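You operate a simulated robot arm through the tools that you are given. There is no shell and no other tool.

The job below is to be done with a simulated robot arm. You get a single attempt, and the scene is never put back.

## Task
Add a scoop of sugar to the cocoa jar and close it.
Fine: stand the open jar on the bamboo board; lay the sugar lid on the board while you scoop, then cover the tub again; brown scoop back where it lay; screw the purple lid on tight. Set down upright: cocoa jar.
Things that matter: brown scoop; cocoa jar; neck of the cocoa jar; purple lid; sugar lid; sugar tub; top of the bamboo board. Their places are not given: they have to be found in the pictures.

It is judged by the outcome, as a careful person would: the job done as asked, and still so three seconds after it is handed in. It fails if anything else is knocked over, pushed out of place, dropped, spilled or broken. A push-on lid holds only when it is set on centred and level and pressed home; a screw cap is set on level and turned clockwise until tight.

## Robot
A 7-joint arm with a two-finger parallel gripper, fixed in place. Base frame: the origin is at the foot of the arm, x ahead of it, y to its left, z up; the work surface is at about z = 0.9. Units: m, degrees, N and s.
Its first joint turns from -149.0 to 149.0 degrees. Payload 3.5 kg.
The tool frame sits at the grasp point between the pads (the TCP): z along the fingers, y along the line on which they close. The tips reach 0.023 m beyond it. The gripper opens to 0.094 m. The fingers are 0.038 m wide and 0.01 m thick; the gripper's body (0.054 by 0.096 m) begins 0.039 m behind the TCP.
Orientation is told as [roll, pitch, yaw] about the base's x, y, z axes, in that order, counted from this pose: with the fingers straight down and closing along the base's y, the tool's x points along the base's -x, its y along +y and its z along -z.

## Interface
- The arm moves only by the tool play_rows. Its argument "deltas" is a list of rows, each a list of 3 entries, a list of its own where there are three numbers: the shift along the base's x, y, z in m, then the turn, a rotation vector about the base's x, y, z in degrees, then the gripper command, from -1 (shut) to 1 (fully open), values between in proportion. In form: [[[tx, ty, tz], [rx, ry, rz], jaw], ...]. A call has 1 to 20 rows; each row shifts and turns the commanded pose from where the row before left it. A row lasts 0.2 s, in which the tool goes at most 0.05 m and 8.6 degrees; a call with a longer step from one row to the next is refused whole, and so is a gripper value outside its range. Where a pose cannot be reached the arm comes as near as it can. A force on the tool above 40 N (or 10 N above the force at the start of the call, whichever is more), or a blocked arm, ends the call early, and 0.2 s more pass. The fingers move at their own pace (about 0.153 m/s each) and stop on an object; they squeeze with about 31 N. The grip force told is the motor's: it shows also when the fingers shut on nothing. Time passes only in rows, and 0.2 s behind the last, so rows that do not move let the fingers close. It gives the time, the measured TCP pose, the force on the tool (base axes), the opening and the grip force at its end, in the units of the frame above (readings bear some noise), with the torque about the TCP (base axes, N m) and any sound that the robot's microphone picked up.
- Cameras (640 x 400 px; columns grow to the right, rows downward): "scene" is fixed at [0.3982, 0.4995, 1.5101]; the picture's right is [-0.91, -0.41, 0.00], its down [-0.13, 0.29, -0.95] and it looks along [0.39, -0.87, -0.32] (base axes); focal length 376 px, centre (320, 200). "wrist" rides on the gripper at [0.086, 0.016, -0.074] in the tool frame; the picture's right is [-0.18, 0.98, 0.00], its down [-0.58, -0.11, -0.81] and it looks along [-0.79, -0.15, 0.59] (tool axes); focal length 243 px, centre (320, 200).
- camera(camera): a new picture of that camera. The clock stands still meanwhile.
- probe_pixels(camera, pixels): for up to 12 pixels [column, row] of the newest picture of that camera ("zoom" is the newest enlarged one), the place [x, y, z] in the base frame of the surface seen there, good to about 0.002 m. The clock stands still meanwhile.
- enlarge(camera, box): a new picture of the part [left, top, right, bottom] of that camera's present view, enlarged. The clock stands still meanwhile.
- hand_in(): hands the job in; it is judged then, once.

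Leave the gripper open and the arm clear of the work at the hand-in unless told otherwise.

The tools are called after "Emit:" by a JSON object that holds its "method" and its "body". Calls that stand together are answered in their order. play_rows: Moves the arm, as the interface text tells. Its arguments: {"type":"object","properties":{"deltas":{"type":"array"}},"required":["deltas"]} The other tools are called the same way: camera (camera) takes a picture; probe_pixels (camera, pixels) gives the place of the surface under pixels of a picture; enlarge (camera, box) takes an enlarged picture of a part of a camera's view; hand_in () hands the job in.

At the start:

```text
time_s: 0.0
ee_pos: [0.683, -0.859, 1.2285]
orientation: [0.1, 0.0, -0.1]
contact_force: [-0.5, -0.2, -0.1]
wrist_torque: [0.02, 0.03, -0.01]
width: 0.0941
grasp_force: 0.1
```

scene: 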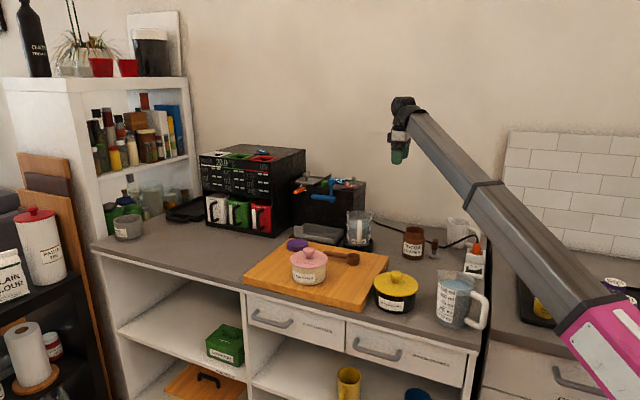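
wrist: 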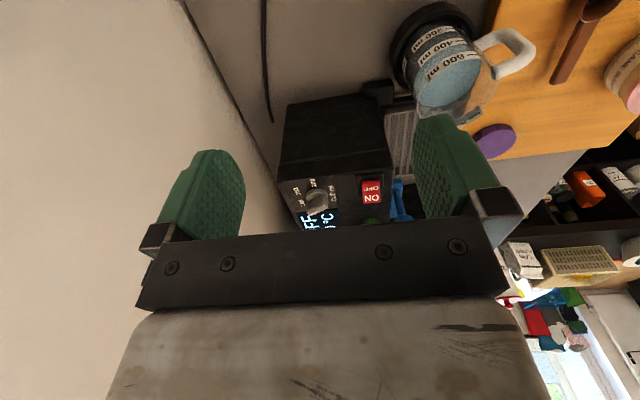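

I see the bamboo board with a pink-lidded tub, the purple lid and the brown scoop, plus a yellow-lidded pot and a brown jar behind it. I'll enlarge the views to identify each one.

Emit:
{"method": "enlarge", "body": {"camera": "scene", "box": [230, 200, 390, 300]}}

Emit:
{"method": "enlarge", "body": {"camera": "scene", "box": [340, 210, 500, 340]}}

```text
4.00 times, centred on (310, 250) of scene
```

zoom: 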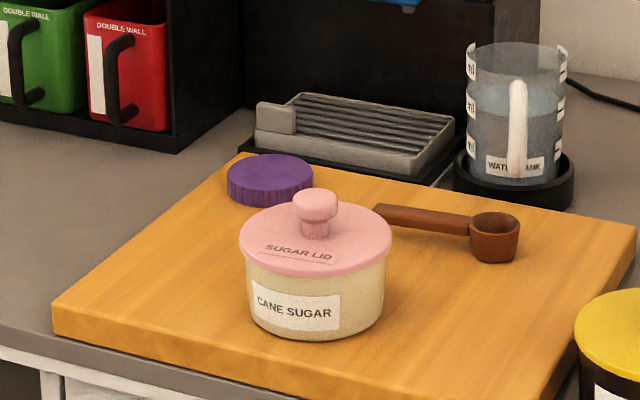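

```text
3.08 times, centred on (420, 275) of scene
```

zoom: 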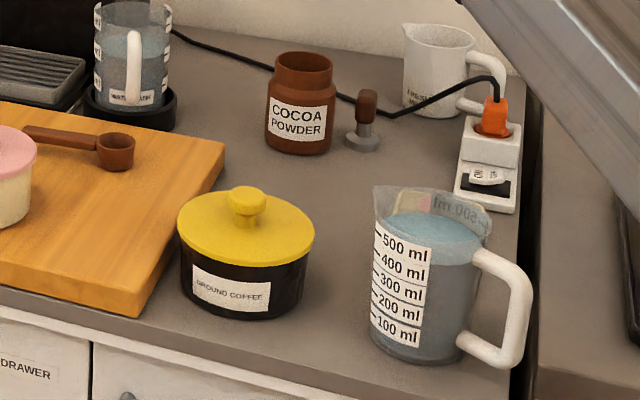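

The cocoa jar (brown, open) stands behind and to the right of the board. I'll probe jar points in this zoom: rim near and far edges, left and right, the base, the tamper beside it, and the board corner and edges.

Emit:
{"method": "probe_pixels", "body": {"camera": "zoom", "pixels": [[305, 72], [276, 64], [333, 64], [305, 54], [300, 150], [270, 120], [331, 125], [367, 95], [362, 140], [250, 155], [222, 150], [135, 310]]}}

Emit:
{"method": "probe_pixels", "body": {"camera": "scene", "pixels": [[308, 252], [308, 262], [297, 243], [353, 256], [320, 254], [245, 278], [388, 258], [365, 310], [292, 238], [398, 275], [338, 258], [280, 270]]}}

```text
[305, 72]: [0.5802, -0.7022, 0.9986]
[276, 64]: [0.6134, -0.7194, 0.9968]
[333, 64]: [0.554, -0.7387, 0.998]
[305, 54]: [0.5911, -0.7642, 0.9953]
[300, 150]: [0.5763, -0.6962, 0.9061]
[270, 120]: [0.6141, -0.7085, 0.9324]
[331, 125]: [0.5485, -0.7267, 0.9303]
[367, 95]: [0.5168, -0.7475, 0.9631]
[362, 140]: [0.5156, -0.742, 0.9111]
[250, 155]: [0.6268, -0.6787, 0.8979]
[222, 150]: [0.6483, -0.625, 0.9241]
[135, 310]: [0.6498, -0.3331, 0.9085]
```

```text
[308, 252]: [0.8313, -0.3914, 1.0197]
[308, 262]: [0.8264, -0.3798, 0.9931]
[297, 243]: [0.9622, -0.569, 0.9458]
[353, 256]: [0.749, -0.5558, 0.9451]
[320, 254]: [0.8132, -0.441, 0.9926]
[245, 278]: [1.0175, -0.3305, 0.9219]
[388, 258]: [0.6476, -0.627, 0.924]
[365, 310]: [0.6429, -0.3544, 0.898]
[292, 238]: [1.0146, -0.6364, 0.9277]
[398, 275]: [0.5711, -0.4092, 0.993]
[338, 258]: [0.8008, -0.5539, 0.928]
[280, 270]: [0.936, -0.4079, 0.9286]
```

Now a closer zoom of the board items to measure the lid, scoop and tub precisely.

Emit:
{"method": "enlarge", "body": {"camera": "scene", "box": [280, 230, 328, 260]}}

```text
13.33 times, centred on (304, 245) of scene
```

zoom: 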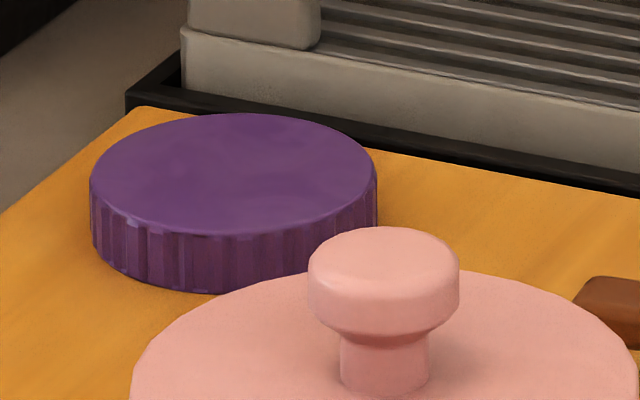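

Emit:
{"method": "probe_pixels", "body": {"camera": "zoom", "pixels": [[235, 170], [94, 185], [372, 175], [240, 116], [210, 232], [200, 288], [150, 110], [385, 240], [385, 265], [385, 230], [312, 270], [456, 270]]}}

Emit:
{"method": "enlarge", "body": {"camera": "scene", "box": [284, 240, 364, 290]}}

```text
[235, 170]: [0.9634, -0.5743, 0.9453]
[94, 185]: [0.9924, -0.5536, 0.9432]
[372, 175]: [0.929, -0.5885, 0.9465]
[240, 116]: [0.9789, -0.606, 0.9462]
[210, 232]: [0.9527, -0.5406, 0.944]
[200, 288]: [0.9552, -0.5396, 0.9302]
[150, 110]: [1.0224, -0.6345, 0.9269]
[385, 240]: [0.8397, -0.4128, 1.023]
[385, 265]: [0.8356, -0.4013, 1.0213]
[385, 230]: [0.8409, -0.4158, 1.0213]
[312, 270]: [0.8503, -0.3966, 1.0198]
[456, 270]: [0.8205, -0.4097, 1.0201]
```

```text
8.00 times, centred on (324, 265) of scene
```

zoom: 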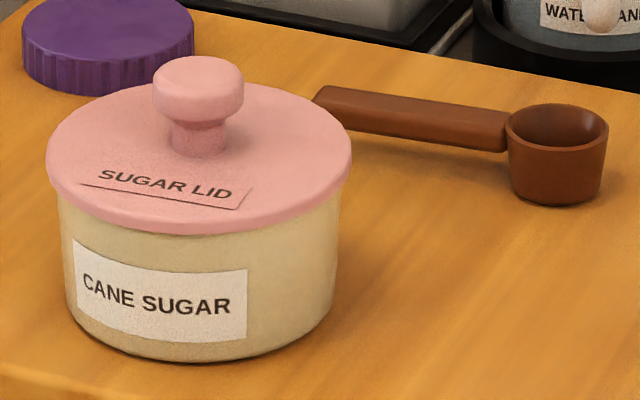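

Emit:
{"method": "probe_pixels", "body": {"camera": "zoom", "pixels": [[325, 92], [345, 118], [420, 110], [425, 130], [500, 120], [500, 145], [555, 145], [555, 108], [512, 115], [604, 125], [555, 200], [555, 130]]}}

Emit:
{"method": "probe_pixels", "body": {"camera": "zoom", "pixels": [[50, 165], [348, 160], [200, 228], [270, 88], [200, 350], [68, 240], [335, 240], [160, 358], [260, 358], [200, 145], [400, 300], [590, 250]]}}

Emit:
{"method": "camera", "body": {"camera": "wrist"}}

```text
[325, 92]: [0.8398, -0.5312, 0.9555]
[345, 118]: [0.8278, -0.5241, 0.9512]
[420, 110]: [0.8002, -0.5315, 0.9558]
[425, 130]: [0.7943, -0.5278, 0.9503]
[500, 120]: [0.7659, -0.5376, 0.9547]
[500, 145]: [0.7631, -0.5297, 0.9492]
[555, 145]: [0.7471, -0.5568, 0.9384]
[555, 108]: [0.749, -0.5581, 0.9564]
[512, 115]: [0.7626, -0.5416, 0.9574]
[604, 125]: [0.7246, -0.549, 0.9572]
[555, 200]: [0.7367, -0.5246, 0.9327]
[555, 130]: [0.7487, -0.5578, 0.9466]
```

```text
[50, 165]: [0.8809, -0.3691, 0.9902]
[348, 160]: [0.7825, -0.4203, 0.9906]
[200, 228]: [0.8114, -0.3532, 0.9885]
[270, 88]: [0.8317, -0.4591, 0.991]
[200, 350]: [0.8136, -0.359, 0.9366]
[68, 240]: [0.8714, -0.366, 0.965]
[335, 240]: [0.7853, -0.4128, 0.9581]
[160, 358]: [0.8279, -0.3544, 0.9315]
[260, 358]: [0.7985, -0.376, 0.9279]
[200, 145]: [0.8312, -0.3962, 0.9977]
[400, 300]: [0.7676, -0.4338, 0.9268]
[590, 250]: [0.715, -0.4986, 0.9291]
```

```text
taken
```

wrist: 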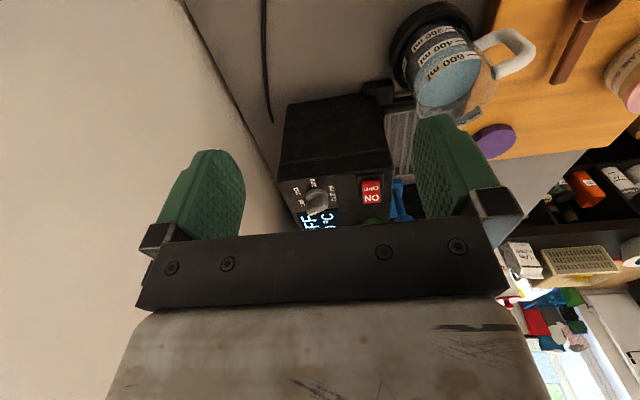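

The jar sits around (0.584, -0.733), radius about 0.034. The tub is around (0.834, -0.403), the scoop handle lies along x at y≈-0.53, and the purple lid is at (0.963, -0.574). I'll check the room behind and around the jar.

Emit:
{"method": "enlarge", "body": {"camera": "scene", "box": [380, 205, 460, 255]}}

```text
8.00 times, centred on (420, 230) of scene
```

zoom: 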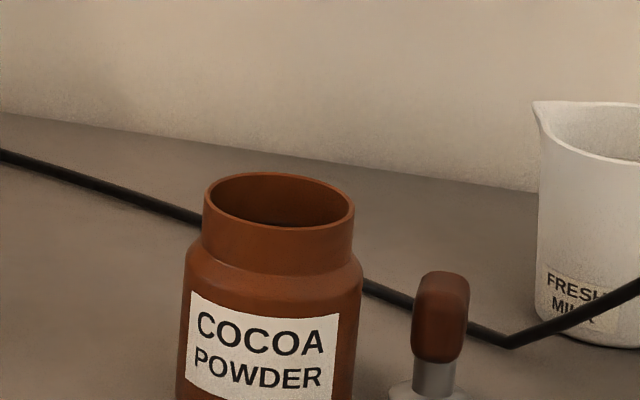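

Emit:
{"method": "probe_pixels", "body": {"camera": "zoom", "pixels": [[280, 262], [280, 285], [205, 210], [354, 215], [190, 270], [360, 275], [180, 215], [380, 290], [445, 290], [280, 176], [275, 240], [280, 210]]}}

Emit:
{"method": "probe_pixels", "body": {"camera": "zoom", "pixels": [[80, 180], [430, 310], [450, 390], [500, 340], [300, 160], [420, 180], [465, 300], [415, 310], [60, 110], [400, 385], [270, 225], [190, 385]]}}

```text
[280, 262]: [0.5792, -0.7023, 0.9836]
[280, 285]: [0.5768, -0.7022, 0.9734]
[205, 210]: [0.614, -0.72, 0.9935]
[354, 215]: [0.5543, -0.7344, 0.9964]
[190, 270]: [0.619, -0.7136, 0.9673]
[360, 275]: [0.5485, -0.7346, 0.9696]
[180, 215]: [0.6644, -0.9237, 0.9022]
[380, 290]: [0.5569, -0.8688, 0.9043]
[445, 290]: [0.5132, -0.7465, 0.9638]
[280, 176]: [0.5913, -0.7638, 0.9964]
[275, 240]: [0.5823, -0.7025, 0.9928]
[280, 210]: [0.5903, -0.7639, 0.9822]
```

```text
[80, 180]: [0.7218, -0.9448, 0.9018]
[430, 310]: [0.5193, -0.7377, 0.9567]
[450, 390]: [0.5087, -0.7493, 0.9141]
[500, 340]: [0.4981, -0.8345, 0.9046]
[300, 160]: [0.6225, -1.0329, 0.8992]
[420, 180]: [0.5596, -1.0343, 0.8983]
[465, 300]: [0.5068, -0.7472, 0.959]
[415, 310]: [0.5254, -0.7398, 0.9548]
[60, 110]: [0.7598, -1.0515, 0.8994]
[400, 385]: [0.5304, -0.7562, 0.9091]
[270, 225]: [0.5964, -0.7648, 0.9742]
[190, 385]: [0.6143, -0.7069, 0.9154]
```

The jar is centred at about (0.585, -0.7325), rim z 0.998, shoulder z≈0.973, and there is free room on the ±y sides. First I move to above it with fingers open, closing along y.

Emit:
{"method": "play_rows", "body": {"deltas": [[[-0.0196, 0.0253, -0.0257], [0, 0, 0], 1], [[-0.0196, 0.0253, -0.0257], [0, 0, 0], 1], [[-0.0196, 0.0253, -0.0257], [0, 0, 0], 1], [[-0.0196, 0.0253, -0.0257], [0, 0, 0], 1], [[-0.0196, 0.0253, -0.0257], [0, 0, 0], 1], [[0, 0, 0], [0, 0, 0], 1]]}}

Emit:
{"method": "camera", "body": {"camera": "wrist"}}

Emit:
{"method": "camera", "body": {"camera": "scene"}}

```text
time_s: 1.4
ee_pos: [0.582, -0.7286, 1.1026]
orientation: [0.0, 0.0, 0.0]
contact_force: [0.8, 0.0, -0.3]
wrist_torque: [0.01, 0.02, -0.05]
width: 0.094
grasp_force: 0.0
```

```text
taken
```

wrist: 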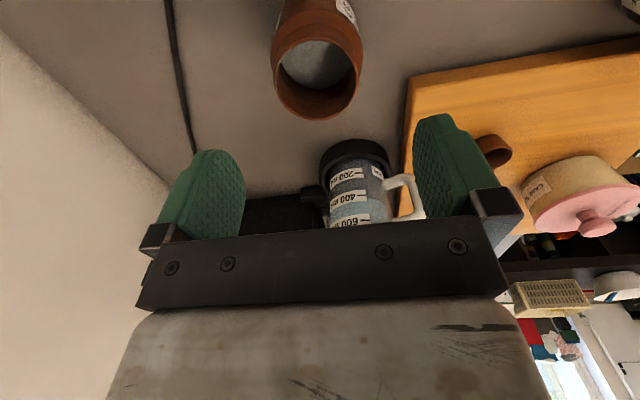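

```text
taken
```

scene: 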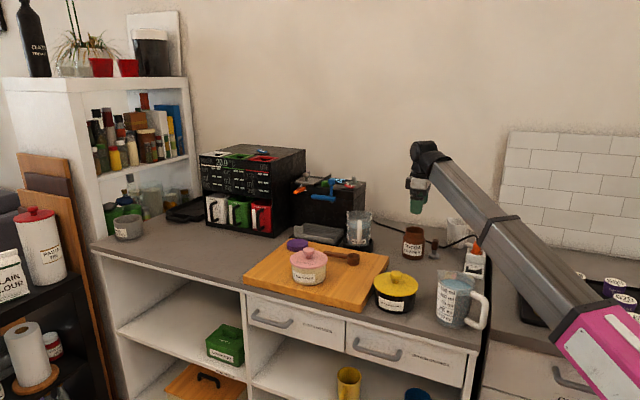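

The wrist view shows the open jar at (316, 60), slightly left of centre between the fingers. I'll probe its rim points from here.

Emit:
{"method": "probe_pixels", "body": {"camera": "wrist", "pixels": [[274, 70], [362, 55], [315, 118], [316, 38], [300, 65], [316, 20], [335, 60], [272, 30], [363, 30], [225, 60], [400, 60], [310, 5]]}}

Emit:
{"method": "play_rows", "body": {"deltas": [[[0, 0, 0], [0, 0, 0], 1], [[0, 0, 0], [0, 0, 0], 1]]}}

```text
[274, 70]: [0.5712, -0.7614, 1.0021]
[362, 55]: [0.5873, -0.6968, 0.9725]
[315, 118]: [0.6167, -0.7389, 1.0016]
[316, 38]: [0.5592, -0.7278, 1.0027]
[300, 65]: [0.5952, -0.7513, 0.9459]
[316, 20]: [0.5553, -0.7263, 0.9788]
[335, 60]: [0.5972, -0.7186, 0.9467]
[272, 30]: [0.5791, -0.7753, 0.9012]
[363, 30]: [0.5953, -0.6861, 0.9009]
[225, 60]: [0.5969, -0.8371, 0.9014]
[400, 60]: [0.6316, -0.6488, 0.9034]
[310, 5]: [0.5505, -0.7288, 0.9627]
```

```text
time_s: 2.0
ee_pos: [0.5815, -0.7305, 1.1032]
orientation: [0.0, 0.1, 0.0]
contact_force: [-0.4, 0.3, 0.4]
wrist_torque: [-0.02, -0.02, 0.0]
width: 0.0942
grasp_force: 0.0
```

The jar centre is confirmed near (0.586, -0.733), powder level z≈0.946. I'll correct by a few mm and descend to TCP z≈0.970, where the gripper body stays just above the rim and the pads are on the body.

Emit:
{"method": "play_rows", "body": {"deltas": [[[0.004, -0.0025, -0.03], [0, 0, 0], 1], [[0, 0, -0.03], [0, 0, 0], 1], [[0, 0, -0.03], [0, 0, 0], 1], [[0, 0, -0.025], [0, 0, 0], 1], [[0, 0, -0.015], [0, 0, 0], 1], [[0, 0, 0], [0, 0, 0], 1]]}}

Emit:
{"method": "enlarge", "body": {"camera": "scene", "box": [370, 190, 466, 260]}}

```text
time_s: 3.4
ee_pos: [0.5903, -0.7338, 0.9714]
orientation: [0.0, -0.1, 0.0]
contact_force: [-0.2, 0.0, 0.3]
wrist_torque: [-0.01, 0.0, -0.01]
width: 0.094
grasp_force: 0.1
```

```text
5.71 times, centred on (418, 225) of scene
```

zoom: 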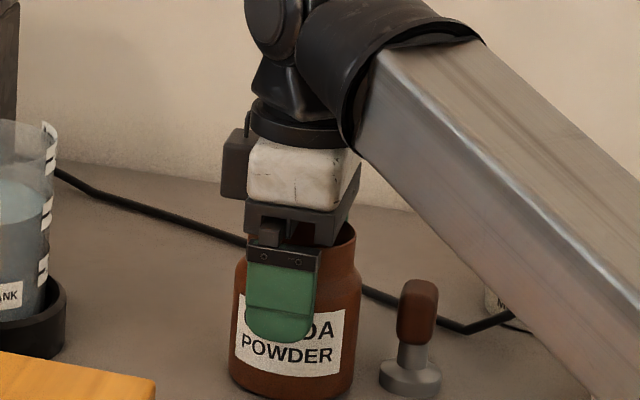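

The fingers straddle the jar, possibly 4 mm off toward +x. I'll shift slightly back and close.

Emit:
{"method": "play_rows", "body": {"deltas": [[[-0.003, 0, 0], [0, 0, 0], 1], [[0, 0, 0], [0, 0, 0], 0.6], [[0, 0, 0], [0, 0, 0], 0.2], [[0, 0, 0], [0, 0, 0], -0.2], [[0, 0, 0], [0, 0, 0], -1], [[0, 0, 0], [0, 0, 0], -1]]}}

```text
time_s: 4.8
ee_pos: [0.5864, -0.7343, 0.9721]
orientation: [0.0, 0.0, -0.1]
contact_force: [-0.8, 0.4, -0.1]
wrist_torque: [0.07, 0.0, 0.01]
width: 0.0756
grasp_force: 31.2
```

The jar is held (width 0.0756, 31 N). Before moving I'll probe the water tank and nearby objects behind the board, to plan the drop spot near the board's corner at (0.691, -0.586).

Emit:
{"method": "camera", "body": {"camera": "scene"}}

Emit:
{"method": "probe_pixels", "body": {"camera": "scene", "pixels": [[360, 240], [347, 218], [371, 218], [373, 245], [345, 247], [383, 270], [378, 252], [398, 268], [320, 236], [335, 243], [300, 226], [360, 213]]}}

```text
taken
```

scene: 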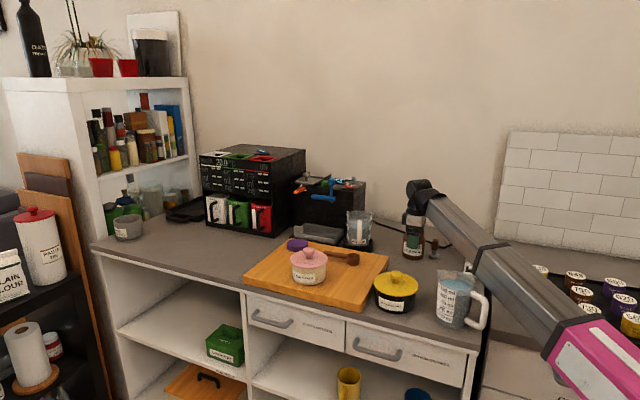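

```text
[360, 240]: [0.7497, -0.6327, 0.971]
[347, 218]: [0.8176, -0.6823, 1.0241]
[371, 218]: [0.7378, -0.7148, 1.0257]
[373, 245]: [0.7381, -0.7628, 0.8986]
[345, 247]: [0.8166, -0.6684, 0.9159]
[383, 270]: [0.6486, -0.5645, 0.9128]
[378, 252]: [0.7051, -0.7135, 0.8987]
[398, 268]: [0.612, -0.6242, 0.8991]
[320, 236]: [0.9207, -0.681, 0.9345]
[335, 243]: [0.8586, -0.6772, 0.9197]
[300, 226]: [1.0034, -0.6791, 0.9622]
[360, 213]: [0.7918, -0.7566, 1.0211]
```

The water tank is at about (0.78, -0.70) with its handle near (0.75, -0.633), so the corner spot is clear. I'll lift the jar, carry it over and stop above the board.

Emit:
{"method": "play_rows", "body": {"deltas": [[[0, 0, 0.015], [0, 0, 0], -1], [[0, 0, 0.025], [0, 0, 0], -1], [[0, 0, 0.03], [0, 0, 0], -1], [[0.0, 0.0, 0], [0, 0, 0], -1], [[0.0209, 0.0296, 0], [0, 0, 0], -1], [[0.0209, 0.0296, 0], [0, 0, 0], -1], [[0.0209, 0.0296, 0], [0, 0, 0], -1], [[0.0209, 0.0296, 0], [0, 0, 0], -1], [[0.0209, 0.0296, 0], [0, 0, 0], -1], [[0, 0, 0], [0, 0, 0], -1], [[0, 0, 0], [0, 0, 0], -1]]}}

Emit:
{"method": "enlarge", "body": {"camera": "scene", "box": [310, 190, 422, 270]}}

Emit:
{"method": "camera", "body": {"camera": "wrist"}}

```text
time_s: 7.2
ee_pos: [0.6913, -0.5879, 1.0379]
orientation: [0.0, -0.1, 0.0]
contact_force: [-0.2, 0.6, -0.4]
wrist_torque: [0.0, 0.0, -0.01]
width: 0.0
grasp_force: 31.3
```

```text
5.00 times, centred on (366, 230) of scene
```

zoom: 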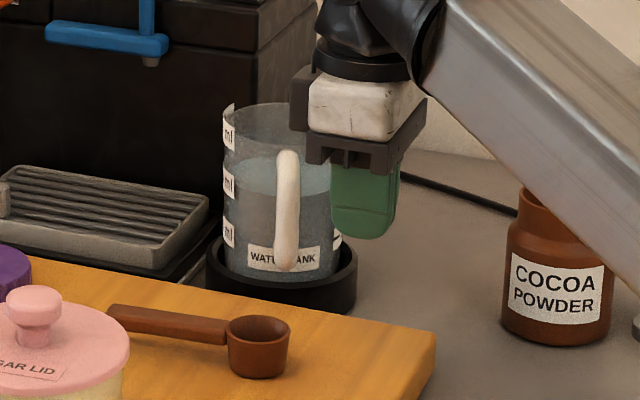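

```text
taken
```

wrist: 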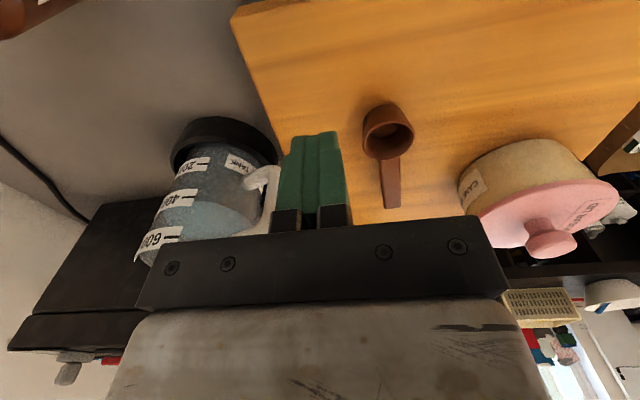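

The jar slipped out: the fingers are shut on nothing (width 0) and the jar is still standing on the counter. I'll check exactly where it is and whether it moved.

Emit:
{"method": "probe_pixels", "body": {"camera": "zoom", "pixels": [[505, 245], [612, 265], [550, 235], [555, 340], [560, 250], [522, 205], [517, 215], [505, 320], [608, 330], [540, 225], [530, 250], [545, 300]]}}

Emit:
{"method": "enlarge", "body": {"camera": "scene", "box": [390, 215, 454, 265]}}

```text
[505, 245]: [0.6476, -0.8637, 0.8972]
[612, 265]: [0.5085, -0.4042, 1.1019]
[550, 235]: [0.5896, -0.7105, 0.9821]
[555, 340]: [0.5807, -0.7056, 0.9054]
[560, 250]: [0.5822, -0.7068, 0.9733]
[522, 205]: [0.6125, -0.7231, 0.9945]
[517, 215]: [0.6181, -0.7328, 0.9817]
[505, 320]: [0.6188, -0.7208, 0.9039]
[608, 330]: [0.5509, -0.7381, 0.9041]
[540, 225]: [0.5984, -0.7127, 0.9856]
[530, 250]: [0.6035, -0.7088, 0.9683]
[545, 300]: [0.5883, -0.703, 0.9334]
```

```text
8.00 times, centred on (422, 240) of scene
```

zoom: 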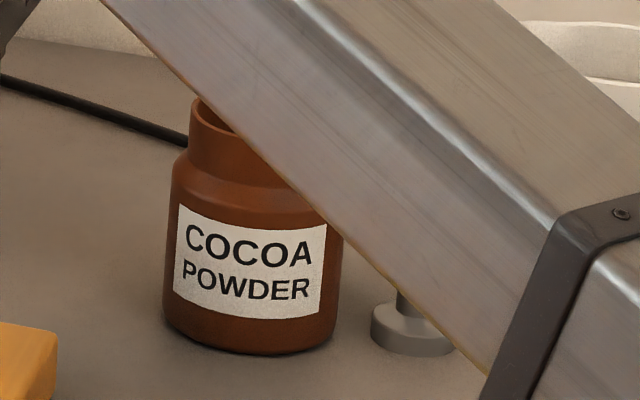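

The jar still stands upright, about 4-5 mm displaced toward -y. I'll reopen, go back above it and re-measure.

Emit:
{"method": "play_rows", "body": {"deltas": [[[0, 0, 0.03], [0, 0, 0], 1], [[0, 0, 0.032], [0, 0, 0], 1], [[-0.0209, -0.0296, 0], [0, 0, 0], 1], [[-0.0209, -0.0296, 0], [0, 0, 0], 1], [[-0.0209, -0.0296, 0], [0, 0, 0], 1], [[-0.0209, -0.0296, 0], [0, 0, 0], 1], [[-0.0209, -0.0296, 0], [0, 0, 0], 1], [[0, 0, 0], [0, 0, 0], 1], [[0, 0, 0], [0, 0, 0], 1]]}}

Emit:
{"method": "enlarge", "body": {"camera": "wrist", "box": [240, 0, 400, 130]}}

Emit:
{"method": "enlarge", "body": {"camera": "scene", "box": [382, 215, 446, 265]}}

```text
time_s: 9.2
ee_pos: [0.5863, -0.733, 1.1041]
orientation: [0.0, 0.0, 0.1]
contact_force: [1.0, 0.0, -0.1]
wrist_torque: [0.0, -0.01, 0.01]
width: 0.094
grasp_force: 0.0
```

```text
3.08 times, centred on (320, 65) of wrist
```

zoom: 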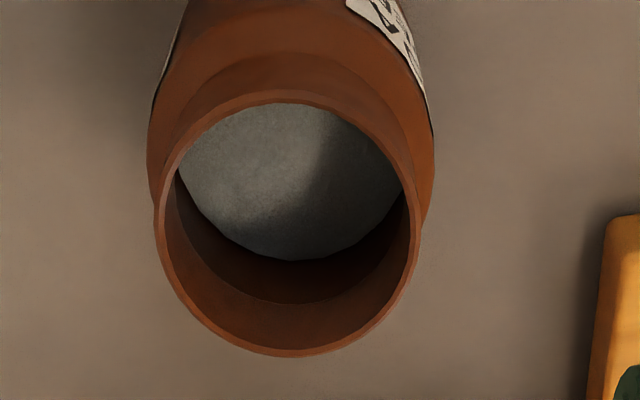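

```text
8.00 times, centred on (414, 240) of scene
```

zoom: 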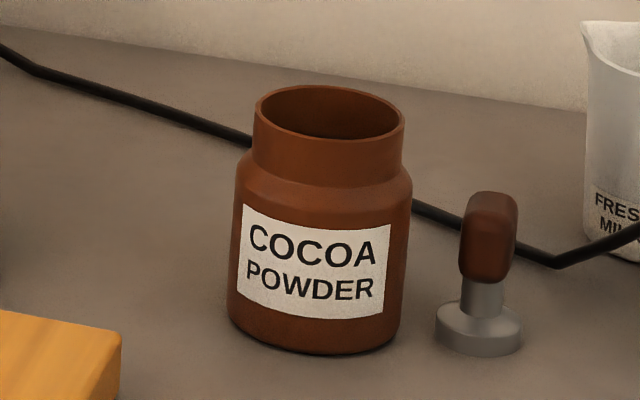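

Emit:
{"method": "probe_pixels", "body": {"camera": "zoom", "pixels": [[328, 142], [256, 115], [403, 125], [330, 87], [238, 190], [411, 205], [322, 180], [318, 185], [318, 240], [230, 310], [403, 325], [312, 350]]}}

Emit:
{"method": "camera", "body": {"camera": "wrist"}}

Emit:
{"method": "probe_pixels", "body": {"camera": "wrist", "pixels": [[310, 113], [278, 60], [358, 60], [312, 31], [292, 45], [345, 85], [320, 60], [279, 45], [379, 45], [310, 90], [300, 20], [330, 20]]}}

```text
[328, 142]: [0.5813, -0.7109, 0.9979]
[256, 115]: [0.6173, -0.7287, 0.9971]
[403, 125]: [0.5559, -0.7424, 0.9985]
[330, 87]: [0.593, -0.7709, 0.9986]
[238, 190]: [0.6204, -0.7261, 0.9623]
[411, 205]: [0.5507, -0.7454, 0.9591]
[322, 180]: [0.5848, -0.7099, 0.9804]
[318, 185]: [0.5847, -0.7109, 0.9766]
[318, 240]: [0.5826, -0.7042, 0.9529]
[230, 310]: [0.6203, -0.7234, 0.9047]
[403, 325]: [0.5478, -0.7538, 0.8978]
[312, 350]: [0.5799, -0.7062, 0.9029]
```

```text
taken
```

wrist: 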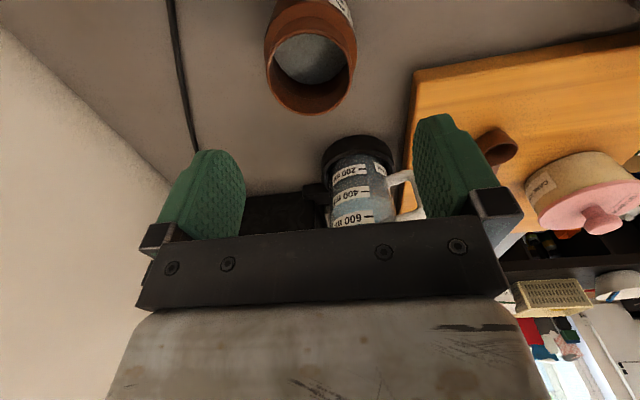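

```text
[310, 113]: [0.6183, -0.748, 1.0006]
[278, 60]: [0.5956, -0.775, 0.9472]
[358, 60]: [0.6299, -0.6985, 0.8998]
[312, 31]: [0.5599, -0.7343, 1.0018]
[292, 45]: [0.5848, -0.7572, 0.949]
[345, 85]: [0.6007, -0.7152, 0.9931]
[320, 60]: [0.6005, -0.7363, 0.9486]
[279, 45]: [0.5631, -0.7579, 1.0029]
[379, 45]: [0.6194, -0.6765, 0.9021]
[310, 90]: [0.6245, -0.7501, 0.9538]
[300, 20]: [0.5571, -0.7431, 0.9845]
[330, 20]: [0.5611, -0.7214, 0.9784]
```

The jar centre is now (0.588, -0.741), body diameter about 0.0755. I'll descend centred on it and a little lower (TCP z≈0.966), for more pad on the straight body. Then I'll close fully and wait.

Emit:
{"method": "play_rows", "body": {"deltas": [[[0.002, -0.008, -0.03], [0, 0, 0], 1], [[0, 0, -0.03], [0, 0, 0], 1], [[0, 0, -0.03], [0, 0, 0], 1], [[0, 0, -0.03], [0, 0, 0], 1], [[0, 0, -0.018], [0, 0, 0], 1], [[0, 0, 0], [0, 0, 0], 1], [[0, 0, 0], [0, 0, 0], 1]]}}

Emit:
{"method": "enlarge", "body": {"camera": "scene", "box": [382, 205, 446, 255]}}

Emit:
{"method": "enlarge", "body": {"camera": "wrist", "box": [130, 80, 530, 280]}}

```text
time_s: 10.8
ee_pos: [0.5884, -0.7447, 0.9666]
orientation: [0.0, 0.0, 0.0]
contact_force: [0.2, -1.4, 0.6]
wrist_torque: [0.01, 0.01, -0.01]
width: 0.094
grasp_force: 0.0
```

```text
8.00 times, centred on (414, 230) of scene
```

zoom: 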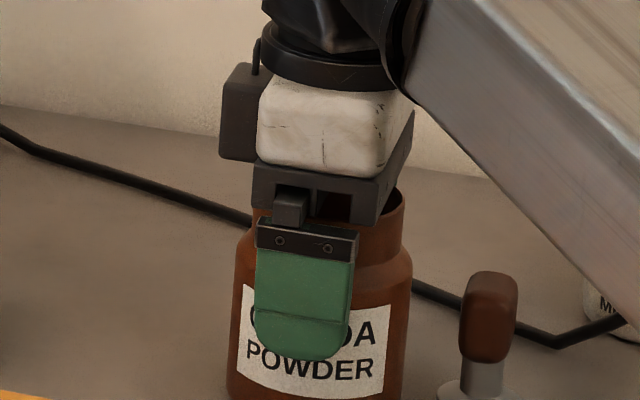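

```text
1.60 times, centred on (330, 180) of wrist
```

zoom: 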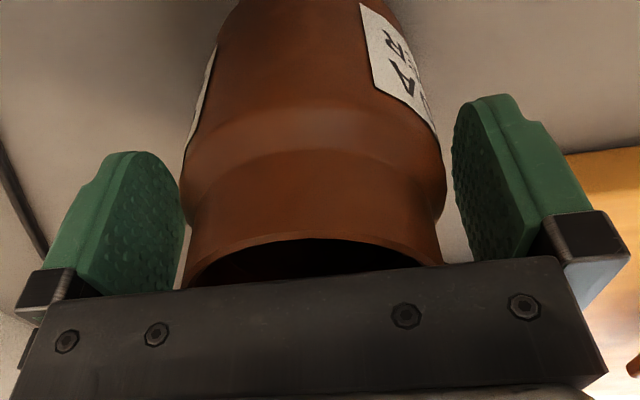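

The fingers straddle the jar well. I close fully and wait, then look.

Emit:
{"method": "play_rows", "body": {"deltas": [[[0, 0, 0], [0, 0, 0], 0.6], [[0, 0, 0], [0, 0, 0], 0.2], [[0, 0, 0], [0, 0, 0], -1], [[0, 0, 0], [0, 0, 0], -1], [[0, 0, 0], [0, 0, 0], -1], [[0, 0, 0], [0, 0, 0], -1]]}}

Emit:
{"method": "enlarge", "body": {"camera": "wrist", "box": [130, 80, 530, 280]}}

Emit:
{"method": "enlarge", "body": {"camera": "scene", "box": [382, 205, 446, 255]}}

```text
time_s: 12.2
ee_pos: [0.5887, -0.7439, 0.967]
orientation: [-0.1, 0.1, 0.0]
contact_force: [-0.5, 1.9, 1.7]
wrist_torque: [0.09, 0.0, 0.03]
width: 0.0752
grasp_force: 31.0
```

```text
1.60 times, centred on (330, 180) of wrist
```

zoom: 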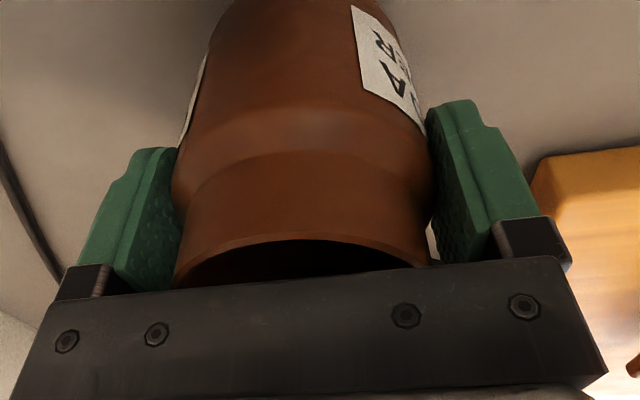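

```text
8.00 times, centred on (414, 230) of scene
```

zoom: 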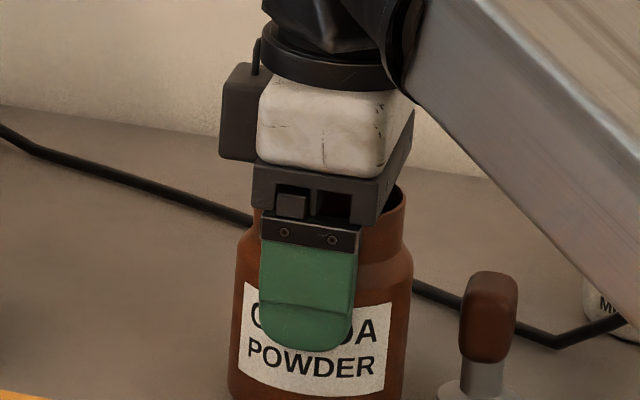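

The jar is gripped evenly. Now I lift very gently by 2 cm and check the width.

Emit:
{"method": "play_rows", "body": {"deltas": [[[0, 0, 0.002], [0, 0, 0], -1], [[0, 0, 0.004], [0, 0, 0], -1], [[0, 0, 0.005], [0, 0, 0], -1], [[0, 0, 0.005], [0, 0, 0], -1], [[0, 0, 0.004], [0, 0, 0], -1], [[0, 0, 0], [0, 0, 0], -1]]}}

Emit:
{"method": "enlarge", "body": {"camera": "scene", "box": [382, 205, 446, 255]}}

Emit:
{"method": "enlarge", "body": {"camera": "wrist", "box": [130, 80, 530, 280]}}

```text
time_s: 13.6
ee_pos: [0.5889, -0.7427, 0.9866]
orientation: [0.0, 0.0, 0.0]
contact_force: [-0.1, 0.7, -3.8]
wrist_torque: [0.04, 0.03, 0.02]
width: 0.0751
grasp_force: 30.9
```

```text
8.00 times, centred on (414, 230) of scene
```

zoom: 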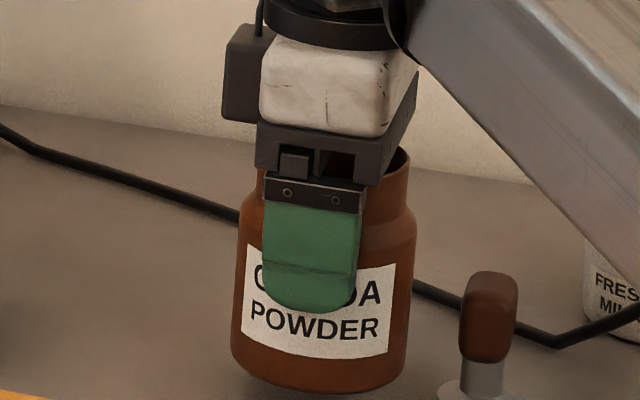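

```text
1.60 times, centred on (330, 180) of wrist
```

zoom: 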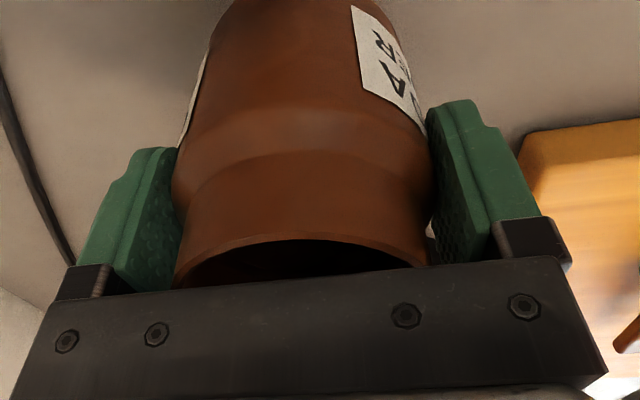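

The lift is clean: weight about 3.8 N, width holding. The first attempt was too abrupt, so I continue slowly: lift 3.5 cm more, then move halfway.

Emit:
{"method": "play_rows", "body": {"deltas": [[[0, 0, 0.004], [0, 0, 0], -1], [[0, 0, 0.007], [0, 0, 0], -1], [[0, 0, 0.009], [0, 0, 0], -1], [[0, 0, 0.009], [0, 0, 0], -1], [[0, 0, 0.006], [0, 0, 0], -1], [[0.002, 0.003, 0], [0, 0, 0], -1], [[0.004, 0.006, 0], [0, 0, 0], -1], [[0.006, 0.009, 0], [0, 0, 0], -1], [[0.007, 0.011, 0], [0, 0, 0], -1], [[0.007, 0.011, 0], [0, 0, 0], -1], [[0.007, 0.011, 0], [0, 0, 0], -1], [[0.007, 0.011, 0], [0, 0, 0], -1], [[0.005, 0.008, 0], [0, 0, 0], -1], [[0.003, 0.005, 0], [0, 0, 0], -1], [[0, 0, 0], [0, 0, 0], -1]]}}

Emit:
{"method": "enlarge", "body": {"camera": "scene", "box": [342, 190, 438, 265]}}

```text
time_s: 16.8
ee_pos: [0.6364, -0.6684, 1.0197]
orientation: [-0.1, 0.0, 0.1]
contact_force: [-0.1, 0.0, -3.3]
wrist_torque: [-0.02, 0.0, -0.05]
width: 0.0754
grasp_force: 31.7
```

```text
5.33 times, centred on (390, 228) of scene
```

zoom: 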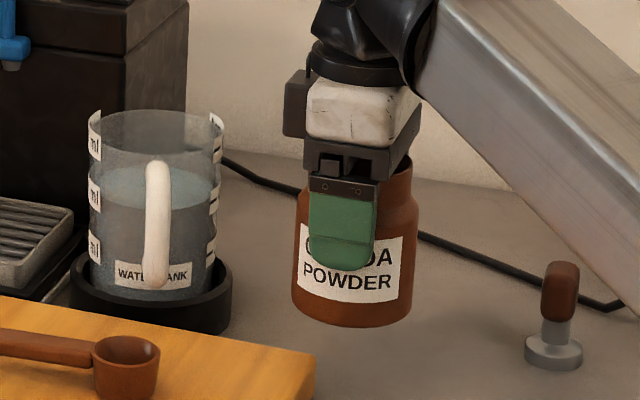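

The jar is held well. I'll go on with the remaining (0.054, 0.082) to above the board corner.

Emit:
{"method": "play_rows", "body": {"deltas": [[[0.003, 0.0045, 0], [0, 0, 0], -1], [[0.005, 0.0075, 0], [0, 0, 0], -1], [[0.007, 0.011, 0], [0, 0, 0], -1], [[0.007, 0.011, 0], [0, 0, 0], -1], [[0.008, 0.012, 0], [0, 0, 0], -1], [[0.008, 0.012, 0], [0, 0, 0], -1], [[0.007, 0.0105, 0], [0, 0, 0], -1], [[0.006, 0.009, 0], [0, 0, 0], -1], [[0.003, 0.0045, 0], [0, 0, 0], -1], [[0, 0, 0], [0, 0, 0], -1], [[0, 0, 0], [0, 0, 0], -1]]}}

Emit:
{"method": "enlarge", "body": {"camera": "scene", "box": [318, 190, 414, 275]}}

Emit:
{"method": "camera", "body": {"camera": "wrist"}}

```text
time_s: 19.2
ee_pos: [0.6891, -0.5874, 1.0216]
orientation: [0.0, 0.0, -0.1]
contact_force: [0.8, 0.7, -3.3]
wrist_torque: [-0.03, -0.01, 0.01]
width: 0.0753
grasp_force: 30.7
```

```text
4.71 times, centred on (366, 232) of scene
```

zoom: 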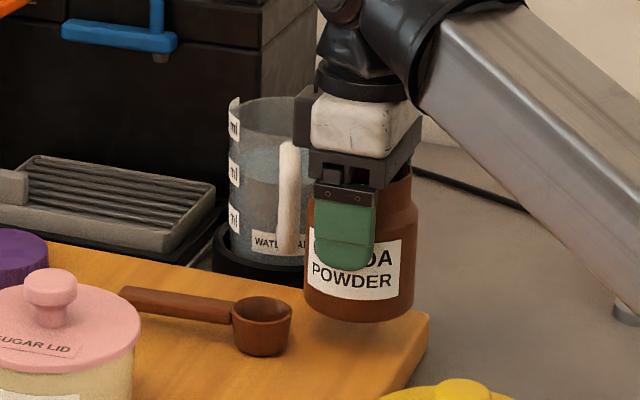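

```text
taken
```

wrist: 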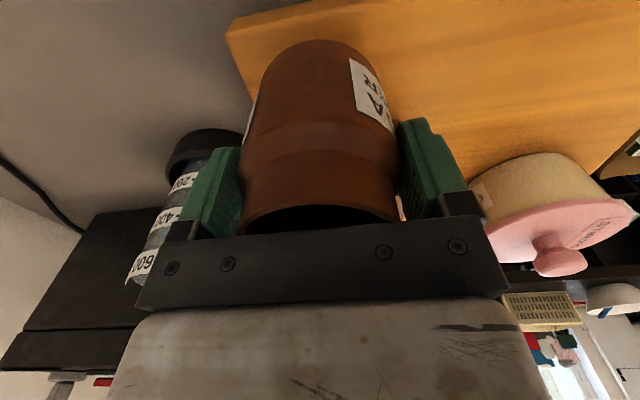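

The jar is over the board corner, clear of the scoop. Lowering it: 2.2 cm, then in fine steps.

Emit:
{"method": "play_rows", "body": {"deltas": [[[0.001, 0, -0.006], [0, 0, 0], -1], [[0.001, 0, -0.007], [0, 0, 0], -1], [[0, 0, -0.006], [0, 0, 0], -1], [[0, 0, -0.003], [0, 0, 0], -1], [[0, 0, 0], [0, 0, 0], -1]]}}

Emit:
{"method": "play_rows", "body": {"deltas": [[[0, 0, -0.0015], [0, 0, 0], -1], [[0, 0, -0.0015], [0, 0, 0], -1], [[0, 0, 0], [0, 0, 0], -1]]}}

Emit:
{"method": "enlarge", "body": {"camera": "scene", "box": [334, 210, 414, 275]}}

```text
time_s: 20.4
ee_pos: [0.6927, -0.5866, 0.9992]
orientation: [0.0, 0.0, -0.1]
contact_force: [-0.1, 0.6, -3.5]
wrist_torque: [0.03, 0.0, 0.0]
width: 0.0752
grasp_force: 30.8
```

```text
time_s: 21.2
ee_pos: [0.6921, -0.5866, 0.9978]
orientation: [0.0, -0.1, 0.0]
contact_force: [3.5, -1.5, 13.3]
wrist_torque: [0.25, 0.18, -0.01]
width: 0.0752
grasp_force: 30.6
```

```text
6.15 times, centred on (374, 242) of scene
```

zoom: 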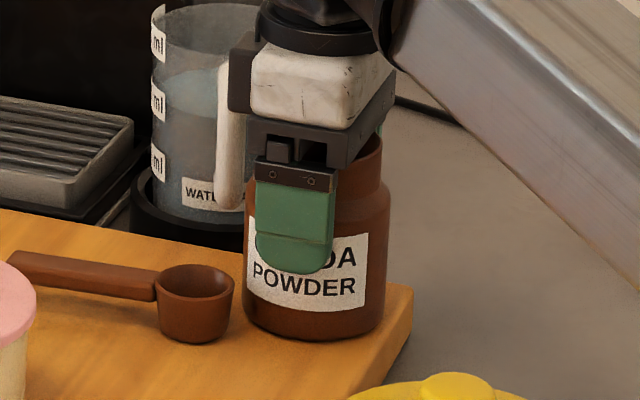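

The jar touches down (13 N). I relieve the pressure, open and rise straight up.

Emit:
{"method": "play_rows", "body": {"deltas": [[[0, 0, 0.001], [0, 0, 0], -1], [[0, 0, 0], [0, 0, 0], 0.65], [[0, 0, 0], [0, 0, 0], 0.85], [[0, 0, 0], [0, 0, 0], 1], [[0, 0, 0.02], [0, 0, 0], 1], [[0, 0, 0.03], [0, 0, 0], 1], [[0, 0, 0.04], [0, 0, 0], 1], [[0, 0, 0.04], [0, 0, 0], 1], [[0, 0, 0], [0, 0, 0], 1]]}}

Emit:
{"method": "camera", "body": {"camera": "wrist"}}

Emit:
{"method": "enlarge", "body": {"camera": "scene", "box": [284, 220, 412, 300]}}

```text
time_s: 23.2
ee_pos: [0.6944, -0.5877, 1.1275]
orientation: [0.0, 0.0, 0.0]
contact_force: [-0.6, 0.0, 1.1]
wrist_torque: [0.05, -0.03, -0.01]
width: 0.0939
grasp_force: 0.2
```

```text
taken
```

wrist: 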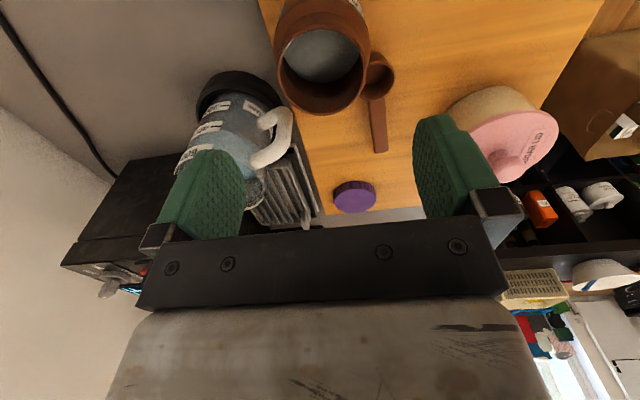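

```text
5.00 times, centred on (348, 260) of scene
```

zoom: 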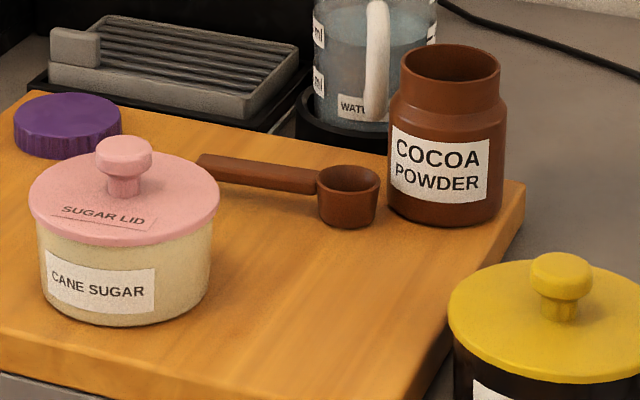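

The jar stands on the board. I probe its rim and the board/tub for the next steps.

Emit:
{"method": "probe_pixels", "body": {"camera": "zoom", "pixels": [[450, 80], [402, 60], [499, 62], [453, 45], [388, 195], [445, 225], [500, 205], [123, 145], [100, 150], [150, 152], [123, 170], [123, 192]]}}

Emit:
{"method": "probe_pixels", "body": {"camera": "wrist", "pixels": [[276, 65], [366, 65], [322, 112], [320, 30], [320, 55], [506, 165], [490, 162], [522, 165], [470, 130], [377, 148], [393, 80], [377, 98]]}}

```text
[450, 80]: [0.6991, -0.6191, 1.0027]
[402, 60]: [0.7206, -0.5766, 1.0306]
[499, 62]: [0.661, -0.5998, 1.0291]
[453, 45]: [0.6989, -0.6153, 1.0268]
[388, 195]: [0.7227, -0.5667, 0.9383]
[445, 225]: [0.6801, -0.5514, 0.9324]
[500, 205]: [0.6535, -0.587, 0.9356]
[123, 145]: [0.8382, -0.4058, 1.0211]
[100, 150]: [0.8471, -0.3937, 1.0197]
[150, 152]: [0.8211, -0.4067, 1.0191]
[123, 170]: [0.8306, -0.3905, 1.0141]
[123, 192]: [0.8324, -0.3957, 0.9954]
```

```text
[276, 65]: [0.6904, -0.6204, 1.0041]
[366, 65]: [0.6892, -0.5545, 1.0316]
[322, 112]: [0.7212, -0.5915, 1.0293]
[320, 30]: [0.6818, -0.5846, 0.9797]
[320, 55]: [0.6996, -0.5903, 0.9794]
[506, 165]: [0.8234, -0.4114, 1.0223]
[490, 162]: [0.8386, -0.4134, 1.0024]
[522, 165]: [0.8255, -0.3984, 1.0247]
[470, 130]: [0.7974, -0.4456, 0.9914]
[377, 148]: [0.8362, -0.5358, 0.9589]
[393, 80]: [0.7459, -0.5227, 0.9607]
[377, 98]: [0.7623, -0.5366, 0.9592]
```

The jar neck centre is ≈(0.6905, -0.586), rim z≈1.03. Next is the sugar lid: its knob is at ≈(0.836, -0.405), top z 1.022. I move above the knob.

Emit:
{"method": "play_rows", "body": {"deltas": [[[0.0236, 0.0304, -0.0046], [0, 0, 0], 1], [[0.0236, 0.0304, -0.0046], [0, 0, 0], 1], [[0.0236, 0.0304, -0.0046], [0, 0, 0], 1], [[0.0236, 0.0304, -0.0046], [0, 0, 0], 1], [[0.0236, 0.0304, -0.0046], [0, 0, 0], 1], [[0.0236, 0.0304, -0.0046], [0, 0, 0], 1], [[0, 0, 0], [0, 0, 0], 1], [[0, 0, 0], [0, 0, 0], 1]]}}

Emit:
{"method": "camera", "body": {"camera": "wrist"}}

Emit:
{"method": "enlarge", "body": {"camera": "scene", "box": [260, 190, 388, 290]}}

```text
time_s: 23.8
ee_pos: [0.7302, -0.54, 1.1211]
orientation: [-0.2, 0.0, 1.0]
contact_force: [-2.3, -9.7, -3.4]
wrist_torque: [0.92, -0.64, 1.08]
width: 0.0938
grasp_force: 0.0
stopped in row 2: the force on the tool passed its limit at 61 N (the readings are from after the stop); the commanded pose is now the measured one
```

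```text
taken
```

wrist: 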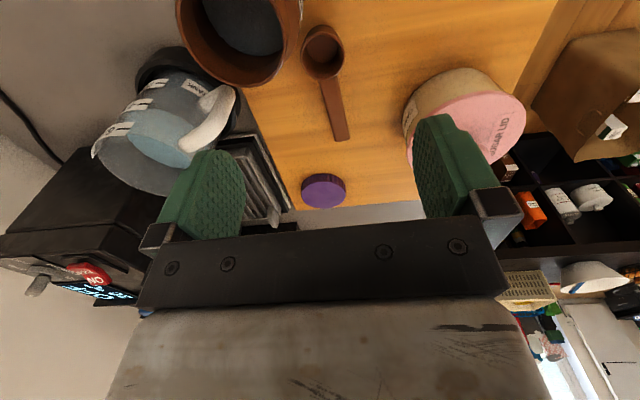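

```text
4.00 times, centred on (324, 240) of scene
```

zoom: 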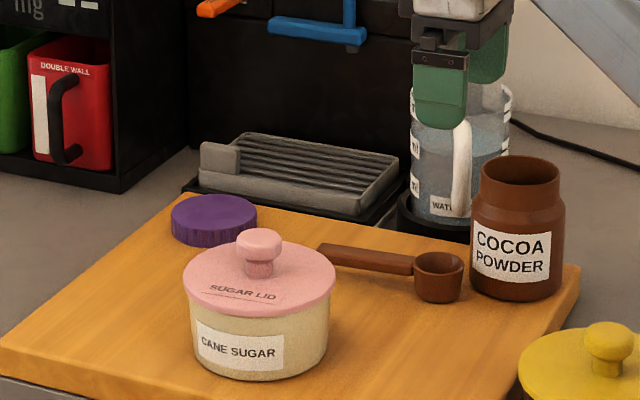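

The call stopped on a 61 N force, although nothing is visible near the fingers. I'll look at the full scene for what the gripper or arm may be touching.

Emit:
{"method": "camera", "body": {"camera": "scene"}}

Emit:
{"method": "enlarge", "body": {"camera": "scene", "box": [330, 120, 458, 220]}}

Emit:
{"method": "play_rows", "body": {"deltas": [[[0, 0, 0], [0, 0, 0], 1]]}}

```text
taken
```

scene: 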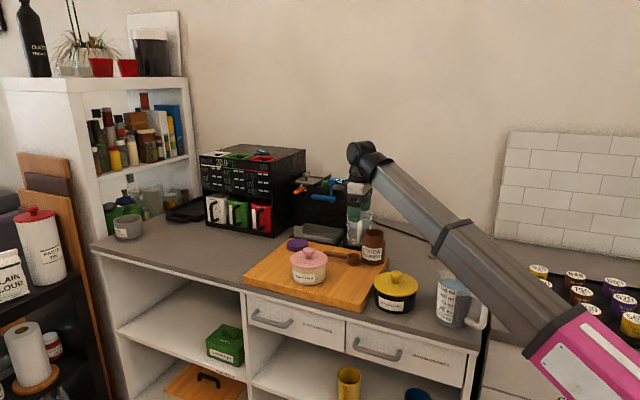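

```text
4.00 times, centred on (394, 170) of scene
```

zoom: 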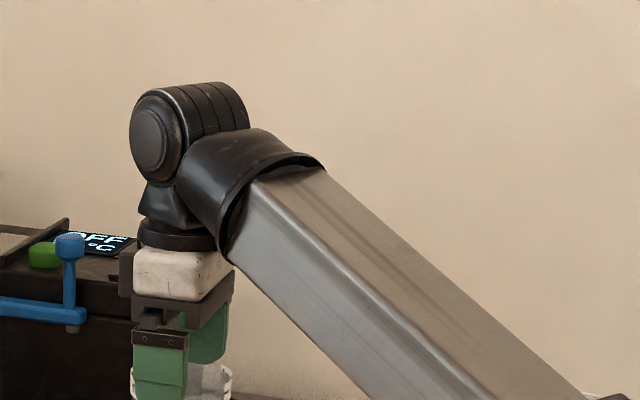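

```text
time_s: 24.2
ee_pos: [0.7285, -0.5388, 1.1206]
orientation: [-0.1, 0.1, 1.0]
contact_force: [-5.3, -15.5, -6.5]
wrist_torque: [1.35, -1.1, 1.59]
width: 0.0942
grasp_force: 0.1
```

The contact is persistent, and force and torque put it about (-0.10, 0.01, 0.09) from the TCP. That is the wrist-camera housing against the arm's own forearm. So I must keep the camera turned away from the forearm, with positive yaw as I swing left. I back off and yaw the tool +50°.

Emit:
{"method": "play_rows", "body": {"deltas": [[[-0.018, -0.025, 0.005], [0, 0, 0], 1], [[0, 0, 0], [0, 0, 7], 1], [[0, 0, 0], [0, 0, 8], 1], [[0, 0, 0], [0, 0, 8], 1], [[0, 0, 0], [0, 0, 8], 1], [[0, 0, 0], [0, 0, 8], 1], [[0, 0, 0], [0, 0, 8], 1], [[0, 0, 0], [0, 0, 2], 1], [[0, 0, 0], [0, 0, 0], 1]]}}

Emit:
{"method": "camera", "body": {"camera": "scene"}}

```text
time_s: 26.2
ee_pos: [0.7122, -0.5624, 1.1257]
orientation: [-0.1, 0.2, 50.0]
contact_force: [0.2, 0.0, -0.1]
wrist_torque: [-0.03, -0.01, 0.02]
width: 0.0941
grasp_force: 0.1
```

```text
taken
```

scene: 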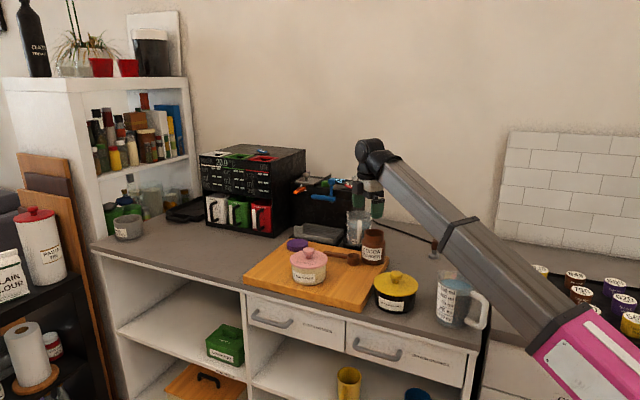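

The contact is gone. Before swinging left I check the forearm height over the measuring jug and yellow pot.

Emit:
{"method": "probe_pixels", "body": {"camera": "scene", "pixels": [[400, 205], [440, 245], [480, 280], [530, 330], [450, 225], [500, 290], [460, 280], [487, 300], [395, 274], [560, 340], [600, 360], [375, 160]]}}

```text
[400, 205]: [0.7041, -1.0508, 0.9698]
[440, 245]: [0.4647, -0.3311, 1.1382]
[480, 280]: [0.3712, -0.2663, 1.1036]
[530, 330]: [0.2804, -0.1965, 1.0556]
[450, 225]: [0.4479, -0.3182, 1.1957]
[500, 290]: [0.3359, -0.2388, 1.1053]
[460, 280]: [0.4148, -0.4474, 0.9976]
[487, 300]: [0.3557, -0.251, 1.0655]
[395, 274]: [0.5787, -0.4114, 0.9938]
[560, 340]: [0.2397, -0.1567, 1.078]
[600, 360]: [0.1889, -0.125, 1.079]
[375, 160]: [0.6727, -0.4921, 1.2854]
```

The forearm passes above the pot and jug. I move above the lid knob with yaw 50°.

Emit:
{"method": "play_rows", "body": {"deltas": [[[0.0206, 0.0262, -0.0043], [0, 0, 0], 1], [[0.0206, 0.0262, -0.0043], [0, 0, 0], 1], [[0.0206, 0.0262, -0.0043], [0, 0, 0], 1], [[0.0206, 0.0262, -0.0043], [0, 0, 0], 1], [[0.0206, 0.0262, -0.0043], [0, 0, 0], 1], [[0.0206, 0.0262, -0.0043], [0, 0, 0], 1], [[0, 0, 0], [0, 0, 0], 1], [[0, 0, 0], [0, 0, 0], 1]]}}

Emit:
{"method": "camera", "body": {"camera": "wrist"}}

Emit:
{"method": "camera", "body": {"camera": "scene"}}

```text
time_s: 28.0
ee_pos: [0.8366, -0.4049, 1.1004]
orientation: [-0.1, 0.2, 49.9]
contact_force: [0.1, 0.4, 0.0]
wrist_torque: [-0.01, 0.0, -0.05]
width: 0.0938
grasp_force: 0.0
```

```text
taken
```

wrist: 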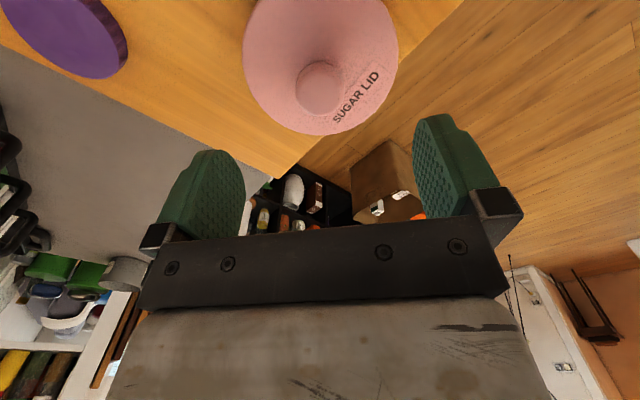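

```text
taken
```

scene: 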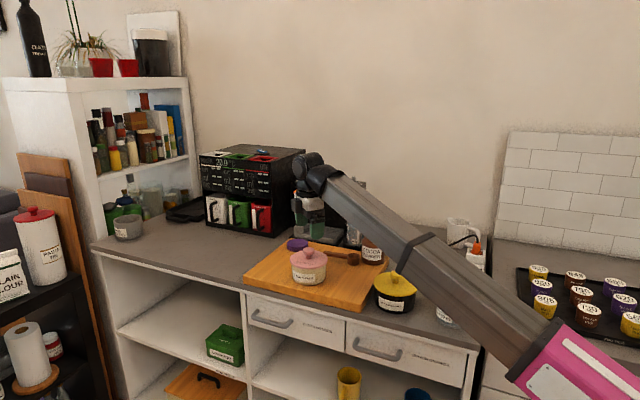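

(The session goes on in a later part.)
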